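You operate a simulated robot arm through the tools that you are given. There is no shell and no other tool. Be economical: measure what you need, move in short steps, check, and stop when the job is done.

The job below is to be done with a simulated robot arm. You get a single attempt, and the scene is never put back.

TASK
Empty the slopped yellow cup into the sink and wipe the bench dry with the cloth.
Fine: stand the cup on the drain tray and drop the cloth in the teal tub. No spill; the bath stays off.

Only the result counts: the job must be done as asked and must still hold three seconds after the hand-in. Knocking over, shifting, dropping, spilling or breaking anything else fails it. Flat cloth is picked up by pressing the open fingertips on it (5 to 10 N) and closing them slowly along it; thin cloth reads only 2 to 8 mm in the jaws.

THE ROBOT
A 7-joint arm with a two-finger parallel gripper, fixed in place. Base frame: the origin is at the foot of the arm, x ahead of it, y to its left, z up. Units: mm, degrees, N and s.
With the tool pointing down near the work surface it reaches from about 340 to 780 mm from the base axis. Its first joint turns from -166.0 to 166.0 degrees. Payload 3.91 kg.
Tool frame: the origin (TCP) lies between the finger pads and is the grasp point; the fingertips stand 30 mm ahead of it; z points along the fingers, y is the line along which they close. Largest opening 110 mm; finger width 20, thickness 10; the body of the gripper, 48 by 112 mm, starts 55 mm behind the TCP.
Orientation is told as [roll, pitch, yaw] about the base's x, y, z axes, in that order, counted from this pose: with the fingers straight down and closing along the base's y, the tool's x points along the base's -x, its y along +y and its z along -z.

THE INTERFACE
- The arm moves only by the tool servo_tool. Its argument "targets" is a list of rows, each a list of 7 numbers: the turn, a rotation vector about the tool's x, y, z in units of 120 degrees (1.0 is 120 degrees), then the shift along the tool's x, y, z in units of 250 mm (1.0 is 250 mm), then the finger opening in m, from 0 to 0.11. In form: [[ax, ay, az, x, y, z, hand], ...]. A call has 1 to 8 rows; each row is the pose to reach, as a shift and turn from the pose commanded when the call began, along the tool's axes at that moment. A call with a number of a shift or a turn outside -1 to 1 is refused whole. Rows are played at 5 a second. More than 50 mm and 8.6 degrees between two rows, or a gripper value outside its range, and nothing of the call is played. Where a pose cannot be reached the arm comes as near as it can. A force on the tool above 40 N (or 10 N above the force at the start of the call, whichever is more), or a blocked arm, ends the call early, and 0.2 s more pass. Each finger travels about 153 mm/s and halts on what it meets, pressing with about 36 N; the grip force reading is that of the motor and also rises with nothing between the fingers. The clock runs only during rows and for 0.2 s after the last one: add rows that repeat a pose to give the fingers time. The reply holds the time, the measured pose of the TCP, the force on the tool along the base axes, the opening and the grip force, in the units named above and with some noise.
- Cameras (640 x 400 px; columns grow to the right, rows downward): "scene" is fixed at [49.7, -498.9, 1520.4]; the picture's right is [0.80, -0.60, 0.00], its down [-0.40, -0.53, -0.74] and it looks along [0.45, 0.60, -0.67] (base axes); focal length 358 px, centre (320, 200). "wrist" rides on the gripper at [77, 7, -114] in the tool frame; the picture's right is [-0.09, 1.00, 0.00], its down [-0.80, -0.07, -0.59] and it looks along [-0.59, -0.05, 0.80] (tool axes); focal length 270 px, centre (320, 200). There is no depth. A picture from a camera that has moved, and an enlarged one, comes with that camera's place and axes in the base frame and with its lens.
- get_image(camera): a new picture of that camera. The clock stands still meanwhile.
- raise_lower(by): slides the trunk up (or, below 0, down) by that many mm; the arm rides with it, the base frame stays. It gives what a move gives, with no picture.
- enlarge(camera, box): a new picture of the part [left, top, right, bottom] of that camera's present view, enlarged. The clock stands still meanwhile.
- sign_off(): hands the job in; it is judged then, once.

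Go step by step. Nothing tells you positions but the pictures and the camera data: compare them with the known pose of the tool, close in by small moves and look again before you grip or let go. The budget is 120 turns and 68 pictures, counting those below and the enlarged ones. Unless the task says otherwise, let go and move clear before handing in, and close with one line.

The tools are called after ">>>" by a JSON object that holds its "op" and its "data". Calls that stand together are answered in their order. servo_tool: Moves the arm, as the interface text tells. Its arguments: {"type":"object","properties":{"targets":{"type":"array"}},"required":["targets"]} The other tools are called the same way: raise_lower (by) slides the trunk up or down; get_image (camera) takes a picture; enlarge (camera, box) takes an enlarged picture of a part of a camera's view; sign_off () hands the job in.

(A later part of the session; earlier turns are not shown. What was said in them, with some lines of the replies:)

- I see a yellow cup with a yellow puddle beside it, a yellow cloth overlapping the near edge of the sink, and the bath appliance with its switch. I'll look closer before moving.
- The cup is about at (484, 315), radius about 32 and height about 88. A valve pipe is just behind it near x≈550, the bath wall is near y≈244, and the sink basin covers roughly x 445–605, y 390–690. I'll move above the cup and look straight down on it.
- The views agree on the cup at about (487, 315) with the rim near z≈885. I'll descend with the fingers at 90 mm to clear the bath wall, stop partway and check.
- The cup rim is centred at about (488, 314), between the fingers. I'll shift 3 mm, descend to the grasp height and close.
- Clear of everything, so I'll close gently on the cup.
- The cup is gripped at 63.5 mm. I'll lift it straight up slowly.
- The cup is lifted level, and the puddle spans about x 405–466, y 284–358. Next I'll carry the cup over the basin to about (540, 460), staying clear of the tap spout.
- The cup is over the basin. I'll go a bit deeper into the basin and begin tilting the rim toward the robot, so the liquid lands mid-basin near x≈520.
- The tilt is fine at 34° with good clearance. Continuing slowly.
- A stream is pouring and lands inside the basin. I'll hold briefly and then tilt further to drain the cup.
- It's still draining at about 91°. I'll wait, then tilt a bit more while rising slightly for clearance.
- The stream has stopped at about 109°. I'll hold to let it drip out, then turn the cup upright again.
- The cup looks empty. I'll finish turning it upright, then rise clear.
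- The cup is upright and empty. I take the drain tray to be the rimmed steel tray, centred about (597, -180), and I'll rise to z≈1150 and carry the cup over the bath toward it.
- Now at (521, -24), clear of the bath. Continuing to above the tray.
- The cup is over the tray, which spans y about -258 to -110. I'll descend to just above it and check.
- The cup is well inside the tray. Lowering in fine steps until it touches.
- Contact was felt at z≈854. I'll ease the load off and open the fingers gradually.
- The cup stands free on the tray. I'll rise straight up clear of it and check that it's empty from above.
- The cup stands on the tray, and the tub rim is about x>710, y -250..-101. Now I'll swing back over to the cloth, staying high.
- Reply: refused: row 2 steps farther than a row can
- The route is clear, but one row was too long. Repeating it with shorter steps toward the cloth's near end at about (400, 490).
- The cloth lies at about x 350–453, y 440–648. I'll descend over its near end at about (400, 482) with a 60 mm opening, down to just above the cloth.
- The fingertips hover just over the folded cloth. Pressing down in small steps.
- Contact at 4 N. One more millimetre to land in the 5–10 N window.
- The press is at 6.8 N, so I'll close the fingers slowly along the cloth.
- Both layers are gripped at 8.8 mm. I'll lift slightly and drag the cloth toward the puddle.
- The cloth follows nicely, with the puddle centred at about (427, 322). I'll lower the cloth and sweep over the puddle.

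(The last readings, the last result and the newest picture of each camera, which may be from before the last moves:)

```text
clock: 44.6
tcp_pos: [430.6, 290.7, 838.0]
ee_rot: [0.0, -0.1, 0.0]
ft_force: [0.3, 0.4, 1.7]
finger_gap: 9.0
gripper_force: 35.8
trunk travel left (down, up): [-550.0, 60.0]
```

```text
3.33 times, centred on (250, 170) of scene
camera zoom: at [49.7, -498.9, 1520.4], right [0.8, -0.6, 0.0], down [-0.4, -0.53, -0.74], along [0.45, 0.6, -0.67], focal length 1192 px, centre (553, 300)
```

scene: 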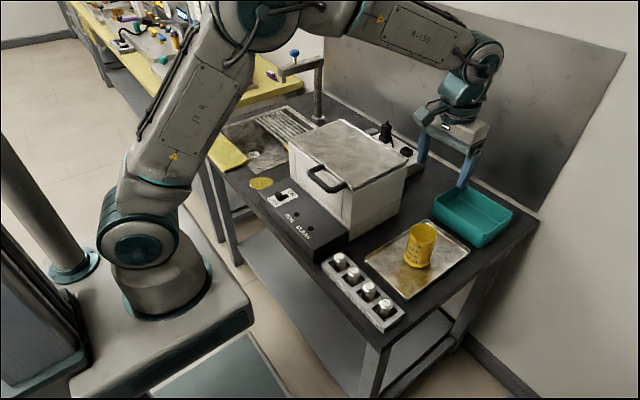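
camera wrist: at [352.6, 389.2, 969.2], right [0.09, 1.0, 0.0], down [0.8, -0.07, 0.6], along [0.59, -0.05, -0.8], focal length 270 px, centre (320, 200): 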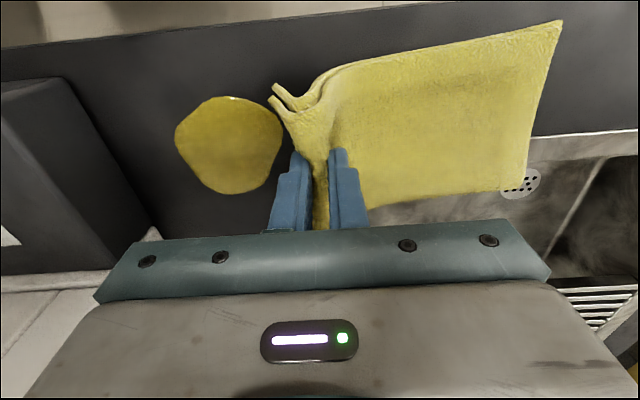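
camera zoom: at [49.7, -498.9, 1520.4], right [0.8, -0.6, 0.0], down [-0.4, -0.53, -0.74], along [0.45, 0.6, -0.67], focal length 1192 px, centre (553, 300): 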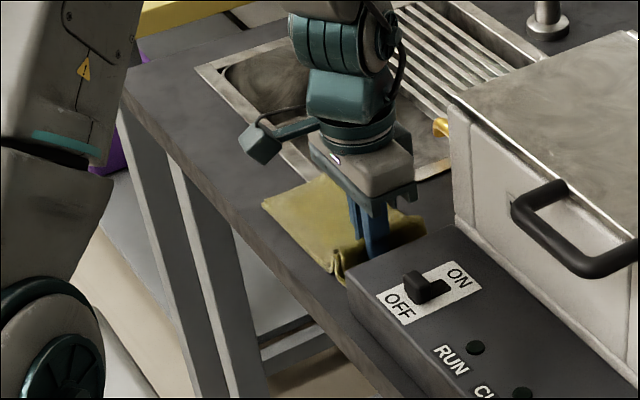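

No puddle is visible around the cloth. I'll press a bit more and sweep back and forth in lanes to cover the whole spot.

>>> {"op": "servo_tool", "data": {"targets": [[0, 0, 0, 0.05, 0.03, 0.008, 0], [0, 0, 0, 0.1, 0.06, 0.008, 0], [0, 0, 0, 0.1, 0.15, 0.008, 0], [0, 0, 0, 0.1, 0.24, 0.008, 0], [0, 0, 0, 0.1, 0.32, 0.008, 0], [0, 0, 0, 0, 0.34, 0.008, 0], [0, 0, 0, -0.1, 0.34, 0.008, 0]]}}

>>> {"op": "servo_tool", "data": {"targets": [[0, 0, 0, 0, -0.08, 0, 0], [0, 0, 0, 0, -0.16, 0, 0], [0, 0, 0, 0, -0.24, 0, 0], [0, 0, 0, 0, -0.31, 0, 0], [0, 0, 0, 0.1, -0.31, 0, 0], [0, 0, 0, 0.18, -0.31, 0, 0]]}}

>>> {"op": "get_image", "data": {"camera": "wrist"}}

>>> {"op": "enlarge", "data": {"camera": "scene", "box": [190, 110, 310, 230]}}

```text
clock: 46.2
tcp_pos: [455.0, 376.4, 838.1]
ee_rot: [0.0, -0.2, -0.1]
ft_force: [-2.4, 0.3, 14.1]
finger_gap: 8.7
gripper_force: 36.4
trunk travel left (down, up): [-550.0, 60.0]
```

```text
clock: 47.6
tcp_pos: [411.5, 297.4, 835.0]
ee_rot: [0.0, -0.3, 0.0]
ft_force: [1.9, -0.4, 17.6]
finger_gap: 9.0
gripper_force: 36.3
trunk travel left (down, up): [-550.0, 60.0]
```

```text
30 pictures are left
camera wrist: at [333.4, 304.8, 949.4], right [0.09, 1.0, 0.0], down [0.8, -0.07, 0.6], along [0.59, -0.05, -0.8], focal length 270 px, centre (320, 200)
```

wrist: 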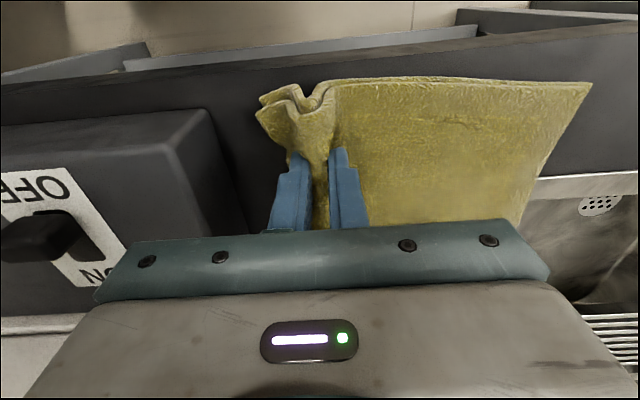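

```text
3.33 times, centred on (250, 170) of scene
camera zoom: at [49.7, -498.9, 1520.4], right [0.8, -0.6, 0.0], down [-0.4, -0.53, -0.74], along [0.45, 0.6, -0.67], focal length 1192 px, centre (553, 300)
```

zoom: 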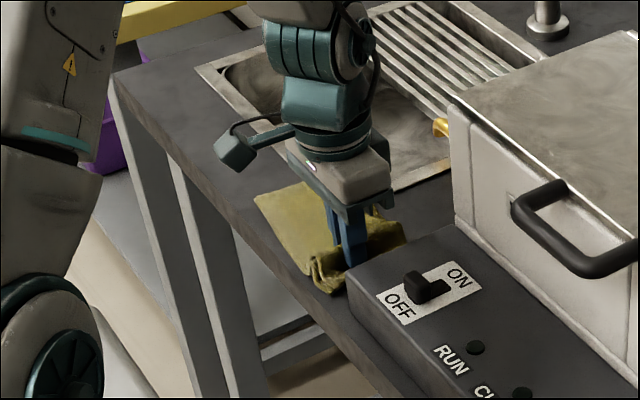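

The cloth has darkened from soaking up the liquid. I'll lift it up to check the bench.

>>> {"op": "servo_tool", "data": {"targets": [[0, 0, 0, 0, 0, -0.1, 0], [0, 0, 0, 0, 0.04, -0.24, 0], [0, 0, 0, 0, 0.08, -0.4, 0], [0, 0, 0, 0, 0.1, -0.56, 0], [0, 0, 0, 0, 0.1, -0.72, 0], [0, 0, 0, 0, 0.1, -0.88, 0], [0, 0, 0, 0, 0.1, -1.0, 0], [0, 0, 0, 0, 0.1, -1.0, 0]]}}

>>> {"op": "get_image", "data": {"camera": "wrist"}}

>>> {"op": "enlarge", "data": {"camera": "scene", "box": [190, 80, 340, 230]}}

```text
clock: 49.4
tcp_pos: [410.7, 326.3, 1086.1]
ee_rot: [0.0, -0.1, 0.0]
ft_force: [0.7, 0.9, -0.8]
finger_gap: 8.5
gripper_force: 36.3
trunk travel left (down, up): [-550.0, 60.0]
```

```text
28 pictures are left
camera wrist: at [332.0, 333.0, 1200.3], right [0.09, 1.0, 0.0], down [0.8, -0.07, 0.6], along [0.59, -0.05, -0.8], focal length 270 px, centre (320, 200)
```

wrist: 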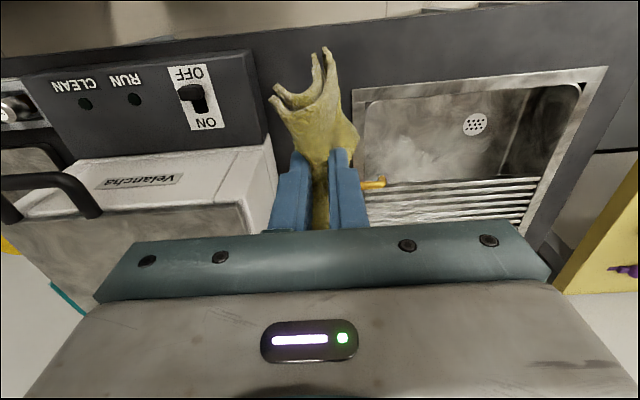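

```text
2.67 times, centred on (265, 155) of scene
camera zoom: at [49.7, -498.9, 1520.4], right [0.8, -0.6, 0.0], down [-0.4, -0.53, -0.74], along [0.45, 0.6, -0.67], focal length 953 px, centre (467, 320)
```

zoom: 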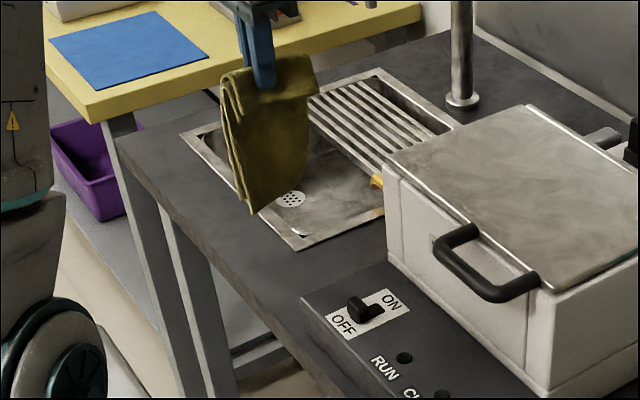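

The bench looks clean. A close check for any leftover film before moving on.

>>> {"op": "enlarge", "data": {"camera": "scene", "box": [230, 140, 310, 200]}}

```text
6.67 times, centred on (270, 170) of scene
camera zoom: at [49.7, -498.9, 1520.4], right [0.8, -0.6, 0.0], down [-0.4, -0.53, -0.74], along [0.45, 0.6, -0.67], focal length 2383 px, centre (653, 400)
```

zoom: 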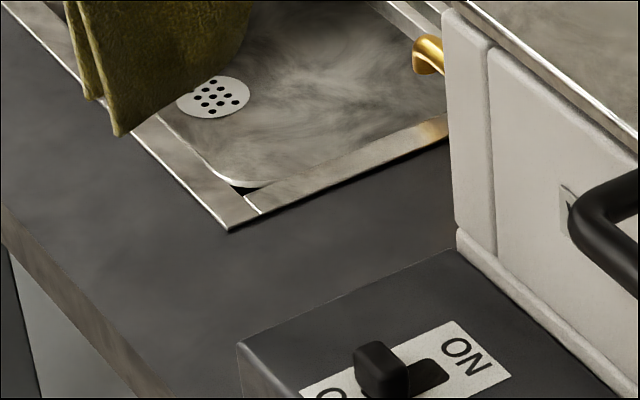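

The bench is dry, so now I'll take the wet cloth to the teal tub, whose centre is about (781, -186). I'll rise so the hanging cloth clears the bath, then travel across.

>>> {"op": "servo_tool", "data": {"targets": [[0, 0, 0, 0, 0, -0.12, 0], [0, 0, 0, 0, 0, -0.28, 0], [0, 0, 0, 0, 0, -0.44, 0], [0, 0, 0, 0, 0, -0.6, 0], [0, 0, 0, 0, -0.06, -0.66, 0], [0, 0, 0, 0, -0.18, -0.66, 0], [0, 0, 0, 0, -0.3, -0.66, 0]]}}

>>> {"op": "get_image", "data": {"camera": "scene"}}

```text
clock: 51.0
tcp_pos: [409.8, 249.7, 1249.7]
ee_rot: [0.0, -0.1, 0.0]
ft_force: [-1.0, -0.4, -1.1]
finger_gap: 8.4
gripper_force: 35.9
trunk travel left (down, up): [-550.0, 60.0]
```

```text
25 pictures are left
```

scene: 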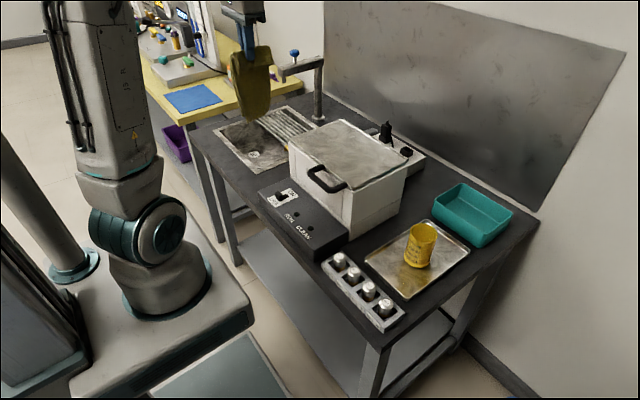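

All is well and the cloth bottom is near z≈1040. Crossing over now.

>>> {"op": "servo_tool", "data": {"targets": [[0, 0, 0, 0, -0.12, 0, 0], [0, 0, 0, 0, -0.26, 0, 0], [0, 0, 0, 0, -0.4, 0, 0], [0, 0, 0, 0, -0.54, 0, 0], [0, 0, 0, -0.02, -0.68, 0, 0], [0, 0, 0, -0.06, -0.82, 0, 0], [0, 0, 0, -0.1, -0.96, 0, 0]]}}

>>> {"op": "servo_tool", "data": {"targets": [[0, 0, 0, -0.06, -0.12, 0, 0], [0, 0, 0, -0.14, -0.24, 0, 0], [0, 0, 0, -0.23, -0.36, 0, 0], [0, 0, 0, -0.32, -0.48, 0, 0], [0, 0, 0, -0.42, -0.6, 0, 0], [0, 0, 0, -0.53, -0.7, 0, 0], [0, 0, 0, -0.64, -0.76, 0, 0], [0, 0, 0, -0.76, -0.78, 0, 0]]}}

>>> {"op": "get_image", "data": {"camera": "scene"}}

```text
clock: 52.6
tcp_pos: [433.3, 6.7, 1248.9]
ee_rot: [0.0, -0.1, 0.0]
ft_force: [-0.2, -0.3, -0.4]
finger_gap: 8.7
gripper_force: 35.7
trunk travel left (down, up): [-550.0, 60.0]
```

```text
clock: 54.4
tcp_pos: [626.5, -186.9, 1249.9]
ee_rot: [-0.1, -0.2, -0.1]
ft_force: [-0.4, 0.0, 0.9]
finger_gap: 8.5
gripper_force: 36.1
trunk travel left (down, up): [-550.0, 60.0]
```

```text
24 pictures are left
```

scene: 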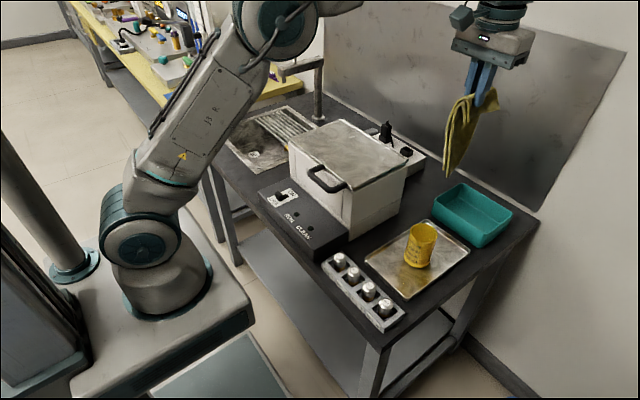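

Heading out over the tub, keeping the cloth above the cup.

>>> {"op": "servo_tool", "data": {"targets": [[0, 0, 0, -0.12, 0, 0, 0], [0, 0, 0, -0.25, 0, 0.04, 0], [0, 0, 0, -0.38, 0, 0.1, 0], [0, 0, 0, -0.5, 0, 0.2, 0], [0, 0, 0, -0.6, 0, 0.32, 0], [0, 0, 0, -0.616, 0, 0.44, 0], [0, 0, 0, -0.616, 0, 0.5, 0], [0, 0, 0, -0.616, 0, 0.5, 0]]}}

>>> {"op": "get_image", "data": {"camera": "wrist"}}

>>> {"op": "enlarge", "data": {"camera": "scene", "box": [380, 60, 580, 280]}}

```text
clock: 56.2
tcp_pos: [740.5, -170.1, 1115.7]
ee_rot: [0.1, -0.2, 0.1]
ft_force: [0.0, 0.4, -0.1]
finger_gap: 8.8
gripper_force: 36.2
out of reach, approached as far as the arm can: row 2, 3, 4, 5, 6, 7, 8
trunk travel left (down, up): [-550.0, 60.0]
```

```text
23 pictures are left
camera wrist: at [663.5, -163.7, 1229.7], right [0.09, 1.0, 0.0], down [0.8, -0.07, 0.6], along [0.59, -0.05, -0.8], focal length 270 px, centre (320, 200)
```

wrist: 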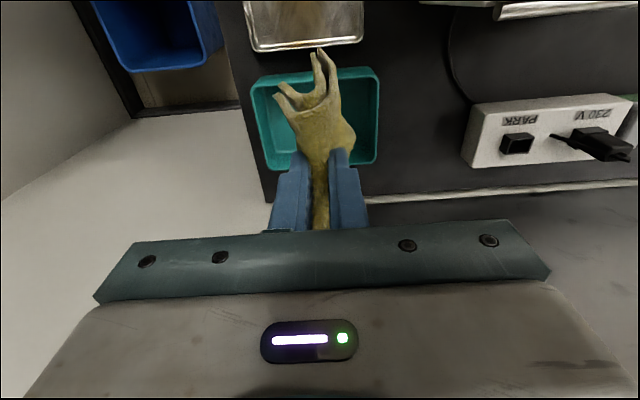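

```text
1.82 times, centred on (480, 170) of scene
camera zoom: at [49.7, -498.9, 1520.4], right [0.8, -0.6, 0.0], down [-0.4, -0.53, -0.74], along [0.45, 0.6, -0.67], focal length 650 px, centre (29, 254)
```

zoom: 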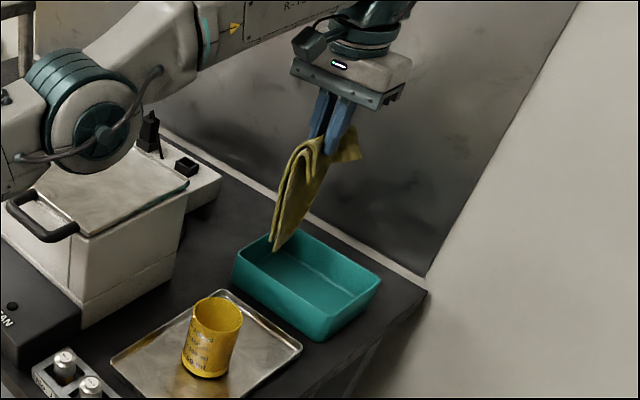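

I'm at the reach limit pointing straight down at x≈740, and the tub spans about x 730–860, y -257..-96. I'll pitch the fingers outward to extend the reach.

>>> {"op": "servo_tool", "data": {"targets": [[0, -0.06, 0, 0, 0, 0, 0], [0, -0.12, 0, 0, 0, 0, 0], [0, -0.18, 0, 0, 0, 0, 0], [0, -0.24, 0, 0, 0, 0, 0], [0, -0.3, 0, 0, 0, 0, 0], [0, -0.35, 0, 0, 0, 0, 0], [0, -0.35, 0, 0, 0, 0, 0]]}}

>>> {"op": "enlarge", "data": {"camera": "scene", "box": [380, 60, 580, 280]}}

```text
clock: 57.8
tcp_pos: [865.8, -217.5, 1157.7]
ee_rot: [0.0, -42.1, 0.0]
ft_force: [0.2, 0.1, -0.8]
finger_gap: 8.7
gripper_force: 36.1
out of reach, approached as far as the arm can: row 1, 2, 3, 4, 5, 6, 7
trunk travel left (down, up): [-550.0, 60.0]
```

```text
1.82 times, centred on (480, 170) of scene
camera zoom: at [49.7, -498.9, 1520.4], right [0.8, -0.6, 0.0], down [-0.4, -0.53, -0.74], along [0.45, 0.6, -0.67], focal length 650 px, centre (29, 254)
```

zoom: 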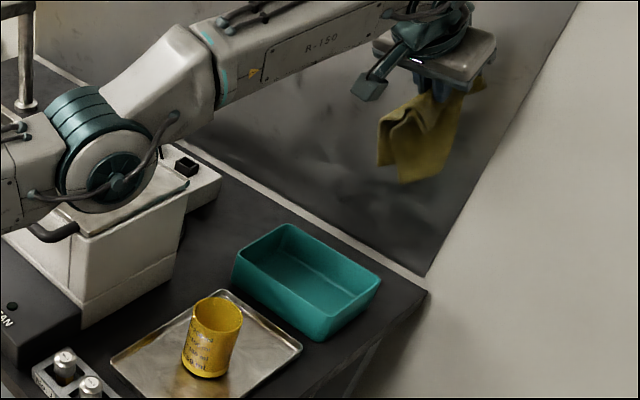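

The solver overshot to (866, -217), so I'll bring it back toward the tub centre in small steps and check.

>>> {"op": "servo_tool", "data": {"targets": [[0, 0, 0, 0.06, 0.03, 0, 0], [0, 0, 0, 0.12, 0.06, 0, 0]]}}

```text
clock: 58.4
tcp_pos: [873.1, -207.2, 1145.1]
ee_rot: [0.0, -42.1, 0.0]
ft_force: [0.1, -0.6, -0.9]
finger_gap: 8.4
gripper_force: 36.2
out of reach, approached as far as the arm can: row 1, 2
trunk travel left (down, up): [-550.0, 60.0]
```

It's still reporting out of reach, so I'll command further inward until the pose is reachable.

>>> {"op": "servo_tool", "data": {"targets": [[0, 0, 0, 0.1, 0, -0.09, 0], [0, 0, 0, 0.2, 0, -0.18, 0], [0, 0, 0, 0.3, 0, -0.27, 0]]}}

```text
clock: 59.2
tcp_pos: [852.3, -236.5, 1176.0]
ee_rot: [0.0, -42.2, -0.1]
ft_force: [0.5, 0.3, -0.3]
finger_gap: 8.6
gripper_force: 36.1
out of reach, approached as far as the arm can: row 1, 2, 3
trunk travel left (down, up): [-550.0, 60.0]
```

The pose commanded seems to sit farther out than measured, so I'll keep commanding inward until it becomes reachable.

>>> {"op": "servo_tool", "data": {"targets": [[0, 0, 0, 0.12, 0, -0.1, 0], [0, 0, 0, 0.24, 0, -0.2, 0], [0, 0, 0, 0.36, 0, -0.3, 0]]}}

>>> {"op": "get_image", "data": {"camera": "scene"}}

```text
clock: 60.0
tcp_pos: [827.2, -272.4, 1203.9]
ee_rot: [0.0, -42.1, 0.0]
ft_force: [-0.5, -0.1, -0.3]
finger_gap: 8.5
gripper_force: 36.0
out of reach, approached as far as the arm can: row 1, 2, 3
trunk travel left (down, up): [-550.0, 60.0]
```

```text
20 pictures are left
```

scene: 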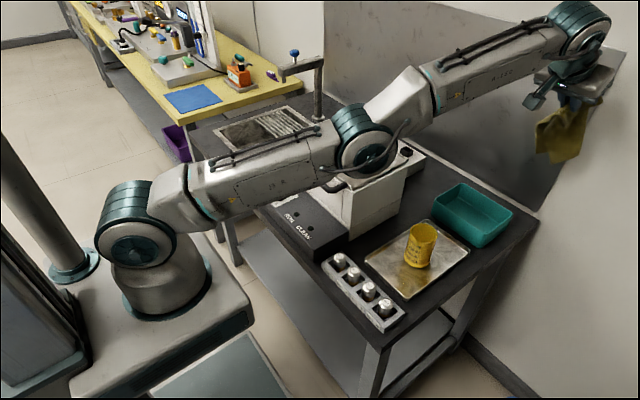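

The arm has stretched nearly straight and the solver is stuck there, so this is the wrong posture. I'll undo the pitch and command a pose well inside reach to fold the elbow again, in small steps.

>>> {"op": "servo_tool", "data": {"targets": [[0, 0.06, 0, -0.1, 0, -0.11, 0], [0, 0.12, 0, -0.2, 0, -0.22, 0]]}}

>>> {"op": "enlarge", "data": {"camera": "scene", "box": [100, 0, 640, 320]}}

```text
clock: 60.6
tcp_pos: [769.9, -246.4, 1246.3]
ee_rot: [-0.1, -28.8, 0.0]
ft_force: [-0.6, -0.3, 0.7]
finger_gap: 8.6
gripper_force: 35.9
out of reach, approached as far as the arm can: row 1, 2
trunk travel left (down, up): [-550.0, 60.0]
```

```text
1.19 times, centred on (370, 160) of scene
camera zoom: at [49.7, -498.9, 1520.4], right [0.8, -0.6, 0.0], down [-0.4, -0.53, -0.74], along [0.45, 0.6, -0.67], focal length 424 px, centre (261, 247)
```

zoom: 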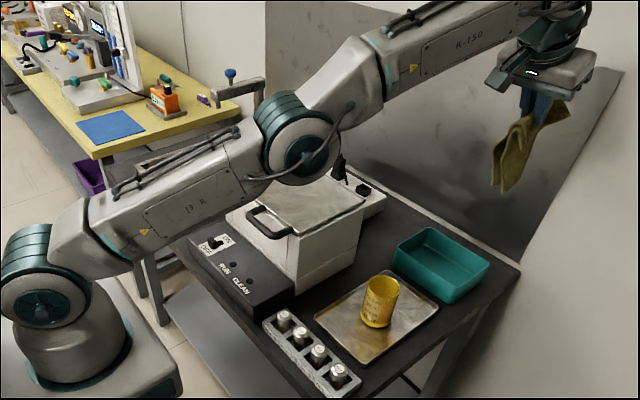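

The elbow is clear above the bath. Continuing to unwind the pitch to level.

>>> {"op": "servo_tool", "data": {"targets": [[0, 0.06, 0, 0, 0, -0.04, 0], [0, 0.12, 0, 0, 0, -0.08, 0], [0, 0.18, 0, 0, 0, -0.12, 0], [0, 0.24, 0, 0, 0, -0.16, 0], [0, 0.24, 0, 0, 0, -0.16, 0]]}}

```text
clock: 61.8
tcp_pos: [680.0, -208.3, 1218.8]
ee_rot: [0.0, 1.1, -0.1]
ft_force: [0.0, 0.3, -1.0]
finger_gap: 8.5
gripper_force: 35.7
out of reach, approached as far as the arm can: row 1, 2, 3, 4, 5
trunk travel left (down, up): [-550.0, 60.0]
```

The tool is level again but still stretched. I'll hold a few rows to see if the solver settles, before anything bolder.

>>> {"op": "servo_tool", "data": {"targets": [[0, 0, 0, 0, 0, 0, 0], [0, 0, 0, 0.04, 0, 0, 0], [0, 0, 0, 0.08, 0, 0, 0], [0, 0, 0, 0.12, 0, 0, 0], [0, 0, 0, 0.16, 0, 0, 0], [0, 0, 0, 0.2, 0, 0, 0]]}}

>>> {"op": "get_image", "data": {"camera": "scene"}}

```text
clock: 63.2
tcp_pos: [674.0, -213.9, 1229.5]
ee_rot: [0.0, 1.1, 0.0]
ft_force: [-0.5, -0.1, -0.6]
finger_gap: 8.5
gripper_force: 35.8
out of reach, approached as far as the arm can: row 2, 3, 4, 5, 6
trunk travel left (down, up): [-550.0, 60.0]
```

```text
18 pictures are left
```

scene: 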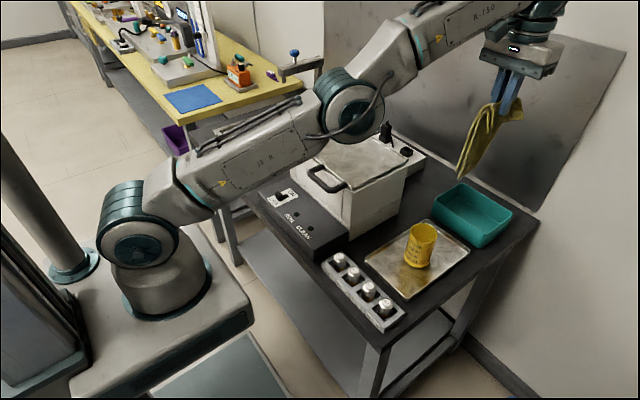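

The commanded pose resets to the achieved one, and the arm is locked straight at its elbow limit. Moving straight down should bend the elbow the natural way, so I'll try a small downward move.

>>> {"op": "servo_tool", "data": {"targets": [[0, 0, 0, 0, 0, 0.08, 0], [0, 0, 0, 0, 0, 0.16, 0], [0, 0, 0, 0, 0, 0.24, 0]]}}

```text
clock: 64.0
tcp_pos: [694.0, -223.6, 1177.7]
ee_rot: [0.1, 1.3, 0.0]
ft_force: [0.8, 0.1, -0.6]
finger_gap: 8.4
gripper_force: 36.1
out of reach, approached as far as the arm can: row 1, 2, 3
trunk travel left (down, up): [-550.0, 60.0]
```

The arm slides along its reach envelope, whose geometry I've fitted (r≈813 about z≈825 with the tool down). The tub can be reached along it, and the forearm runs beside the bath with clearance. I'll go out high with a slight outward pitch so the cloth comes in over the tub's middle.

>>> {"op": "servo_tool", "data": {"targets": [[0, -0.03, 0, -0.1, 0.05, 0.02, 0], [0, -0.06, 0, -0.2, 0.1, 0.08, 0], [0, -0.09, 0, -0.3, 0.14, 0.15, 0], [0, -0.1275, 0, -0.412, 0.172, 0.24, 0], [0, -0.1275, 0, -0.412, 0.172, 0.24, 0]]}}

>>> {"op": "enlarge", "data": {"camera": "scene", "box": [280, 0, 600, 280]}}

```text
clock: 65.2
tcp_pos: [788.4, -179.4, 1115.4]
ee_rot: [0.0, -14.3, 0.0]
ft_force: [-0.5, -0.9, 0.4]
finger_gap: 8.7
gripper_force: 35.3
out of reach, approached as far as the arm can: row 1, 2, 3, 4, 5
trunk travel left (down, up): [-550.0, 60.0]
```

```text
1.43 times, centred on (440, 140) of scene
camera zoom: at [49.7, -498.9, 1520.4], right [0.8, -0.6, 0.0], down [-0.4, -0.53, -0.74], along [0.45, 0.6, -0.67], focal length 511 px, centre (149, 286)
```

zoom: 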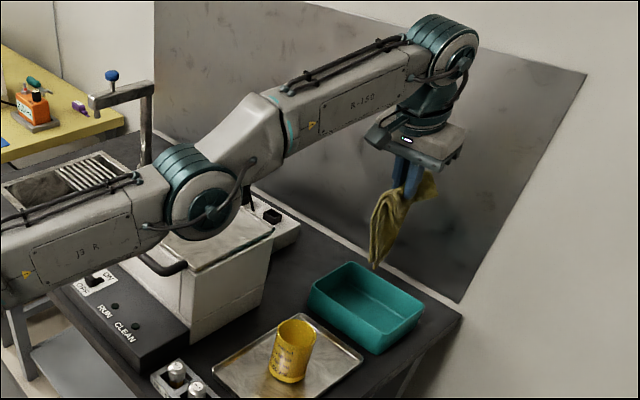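

It's now centred over the tub. I'll lower while easing the pitch back so the cloth goes straight in.

>>> {"op": "servo_tool", "data": {"targets": [[0, 0.02, 0, 0.024, -0.003, 0.11, 0], [0, 0.04, 0, 0.048, -0.006, 0.22, 0], [0, 0.06, 0, 0.072, -0.009, 0.34, 0], [0, 0.0775, 0, 0.094, -0.012, 0.45, 0], [0, 0.0775, 0, 0.094, -0.012, 0.45, 0]]}}

>>> {"op": "enlarge", "data": {"camera": "scene", "box": [380, 60, 580, 280]}}

>>> {"op": "get_image", "data": {"camera": "wrist"}}

```text
clock: 66.4
tcp_pos: [781.3, -179.4, 999.2]
ee_rot: [0.1, -4.9, 0.0]
ft_force: [0.7, -0.1, 0.0]
finger_gap: 8.4
gripper_force: 36.2
out of reach, approached as far as the arm can: row 3, 4, 5
trunk travel left (down, up): [-550.0, 60.0]
```

```text
1.82 times, centred on (480, 170) of scene
camera zoom: at [49.7, -498.9, 1520.4], right [0.8, -0.6, 0.0], down [-0.4, -0.53, -0.74], along [0.45, 0.6, -0.67], focal length 650 px, centre (29, 254)
```

zoom: 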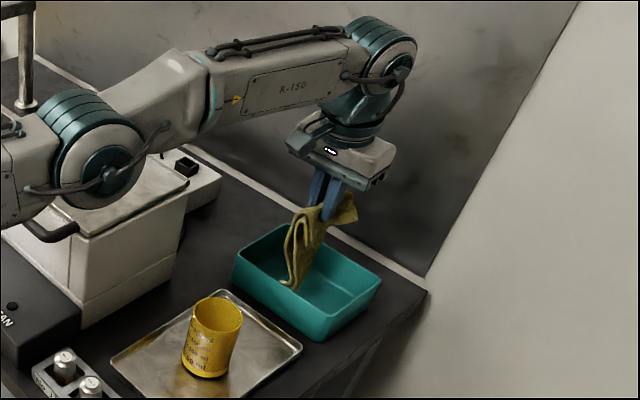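

```text
15 pictures are left
camera wrist: at [694.5, -172.6, 1106.7], right [0.09, 1.0, 0.01], down [0.75, -0.07, 0.66], along [0.66, -0.05, -0.75], focal length 270 px, centre (320, 200)
```

wrist: 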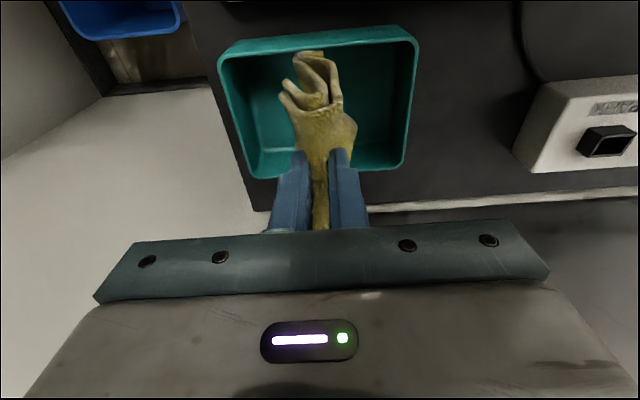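

The cloth is entering the tub, whose centre is near (808, -176). I'll lower further with a 20 mm shift outward so the cloth bunches inside.

>>> {"op": "servo_tool", "data": {"targets": [[0, 0, 0, -0.03, 0, 0.08, 0], [0, 0, 0, -0.048, 0, 0.17, 0], [0, 0, 0, -0.048, 0, 0.26, 0], [0, 0, 0, -0.048, 0, 0.34, 0], [0, 0, 0, -0.048, 0, 0.38, 0], [0, 0, 0, -0.048, 0, 0.38, 0]]}}

>>> {"op": "enlarge", "data": {"camera": "scene", "box": [380, 60, 580, 280]}}

>>> {"op": "get_image", "data": {"camera": "wrist"}}

```text
clock: 67.8
tcp_pos: [789.5, -176.9, 908.3]
ee_rot: [0.0, -4.9, 0.0]
ft_force: [-0.3, -0.4, -1.3]
finger_gap: 8.9
gripper_force: 36.3
out of reach, approached as far as the arm can: row 1, 2, 3, 4, 5, 6
trunk travel left (down, up): [-550.0, 60.0]
```

```text
1.82 times, centred on (480, 170) of scene
camera zoom: at [49.7, -498.9, 1520.4], right [0.8, -0.6, 0.0], down [-0.4, -0.53, -0.74], along [0.45, 0.6, -0.67], focal length 650 px, centre (29, 254)
```

zoom: 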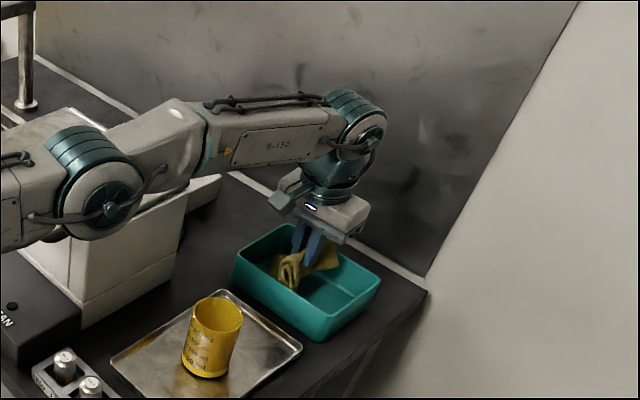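

```text
13 pictures are left
camera wrist: at [702.3, -169.4, 1015.5], right [0.09, 1.0, 0.01], down [0.75, -0.07, 0.66], along [0.66, -0.05, -0.75], focal length 270 px, centre (320, 200)
```

wrist: 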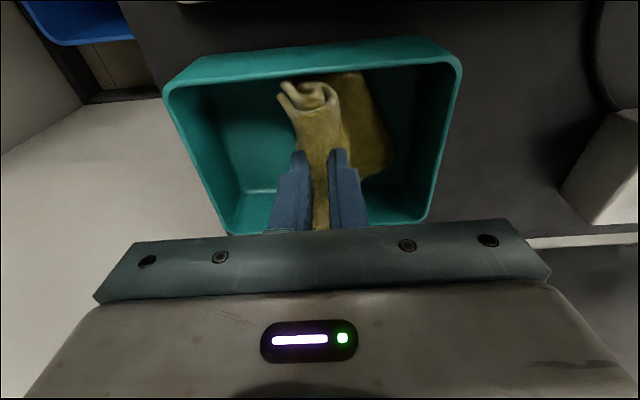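

The cloth is inside the tub, with its tail lying on the floor of it. Releasing now.

>>> {"op": "servo_tool", "data": {"targets": [[0, 0, 0, 0, 0, 0, 0.015], [0, 0, 0, 0, 0, 0, 0.03], [0, 0, 0, 0, 0, 0, 0.045], [0, 0, 0, 0, 0, 0, 0.045], [0, 0, 0, 0, 0, 0, 0.045]]}}

>>> {"op": "get_image", "data": {"camera": "wrist"}}

```text
clock: 69.0
tcp_pos: [789.9, -175.8, 908.8]
ee_rot: [0.0, -5.0, 0.0]
ft_force: [-0.9, 0.8, -0.7]
finger_gap: 45.1
gripper_force: 0.1
trunk travel left (down, up): [-550.0, 60.0]
```

```text
12 pictures are left
camera wrist: at [702.2, -169.4, 1015.6], right [0.09, 1.0, 0.01], down [0.75, -0.07, 0.66], along [0.66, -0.05, -0.75], focal length 270 px, centre (320, 200)
```

wrist: 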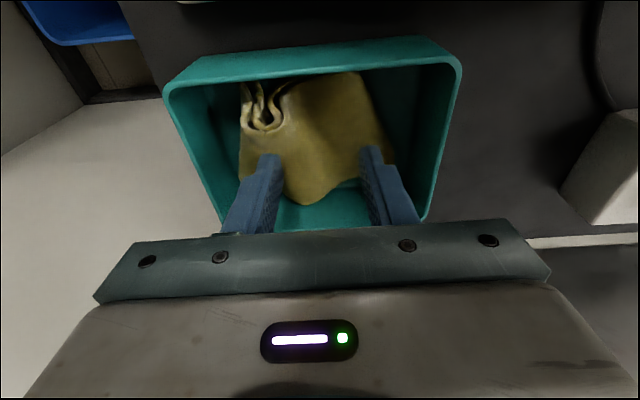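

The cloth has dropped fully inside the tub. I'll raise the trunk straight up to lift the hand out cleanly.

>>> {"op": "raise_lower", "data": {"by": 60}}

>>> {"op": "servo_tool", "data": {"targets": [[0, 0, 0, 0, 0, -0.12, 0.045], [0, 0, 0, 0, 0, -0.26, 0.045], [0, 0, 0, 0, 0, -0.4, 0.045], [0, 0, 0, 0, 0, -0.54, 0.045], [0, 0, 0, 0, 0, -0.68, 0.045], [0, 0, 0, 0, 0, -0.68, 0.045]]}}

>>> {"op": "get_image", "data": {"camera": "scene"}}

>>> {"op": "get_image", "data": {"camera": "wrist"}}

```text
clock: 70.0
tcp_pos: [789.2, -177.3, 967.3]
ee_rot: [0.0, -4.9, 0.0]
ft_force: [-0.5, 0.2, 0.1]
finger_gap: 45.0
gripper_force: 0.1
trunk travel left (down, up): [-610.0, 0.0]
```

```text
clock: 71.4
tcp_pos: [767.6, -175.4, 1135.7]
ee_rot: [-0.1, -4.9, 0.0]
ft_force: [0.3, -0.7, 0.3]
finger_gap: 45.0
gripper_force: 0.0
out of reach, approached as far as the arm can: row 5, 6
trunk travel left (down, up): [-610.0, 0.0]
```

```text
11 pictures are left
```

scene: 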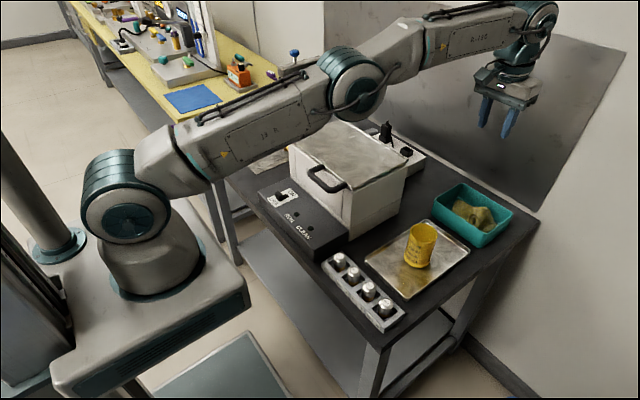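

```text
10 pictures are left
camera wrist: at [680.0, -168.7, 1242.0], right [0.09, 1.0, 0.01], down [0.75, -0.07, 0.66], along [0.66, -0.05, -0.75], focal length 270 px, centre (320, 200)
```

wrist: 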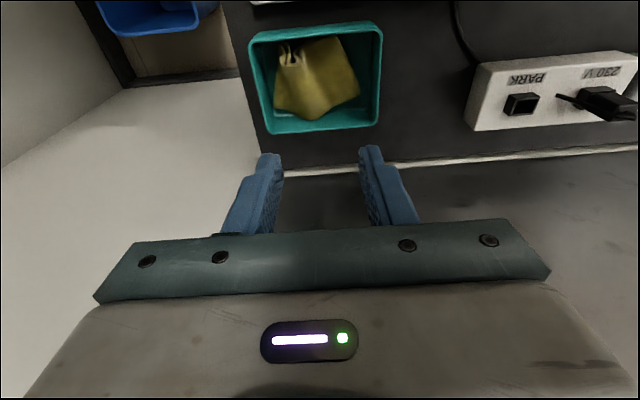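

The cloth is in the tub, the cup stands on the tray and the hand is clear. One last check of the tray, the bath switch and the bench.

>>> {"op": "enlarge", "data": {"camera": "scene", "box": [350, 170, 530, 310]}}

>>> {"op": "enlarge", "data": {"camera": "scene", "box": [215, 130, 375, 270]}}

```text
2.86 times, centred on (440, 240) of scene
camera zoom: at [49.7, -498.9, 1520.4], right [0.8, -0.6, 0.0], down [-0.4, -0.53, -0.74], along [0.45, 0.6, -0.67], focal length 1021 px, centre (-23, 86)
```

zoom: 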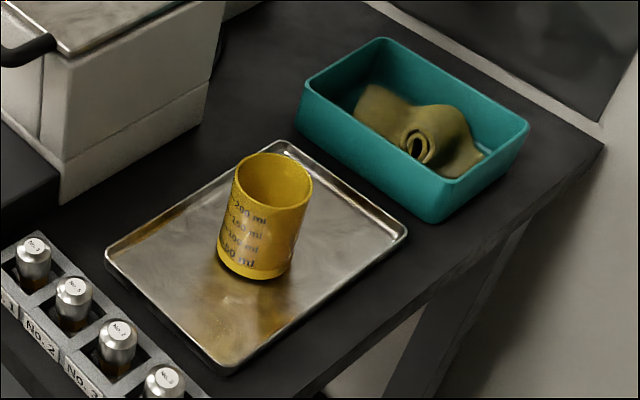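

```text
2.86 times, centred on (295, 200) of scene
camera zoom: at [49.7, -498.9, 1520.4], right [0.8, -0.6, 0.0], down [-0.4, -0.53, -0.74], along [0.45, 0.6, -0.67], focal length 1021 px, centre (391, 200)
```

zoom: 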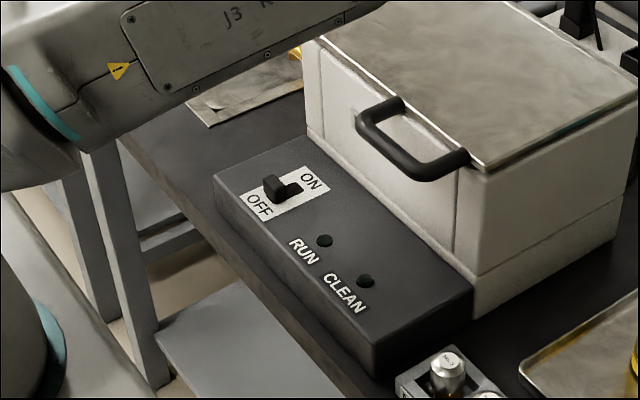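

Everything is in place: the cup is upright and empty on the tray, the cloth is in the tub, the bench is dry and the bath switch is still off. Handing in.

>>> {"op": "sign_off", "data": {}}

```text
The job is handed in.
```

I emptied the cup into the sink and stood it on the rimmed steel tray (which I took to be the drain tray), wiped the bench dry, dropped the cloth in the teal tub, and left the bath off; I saw no spills.
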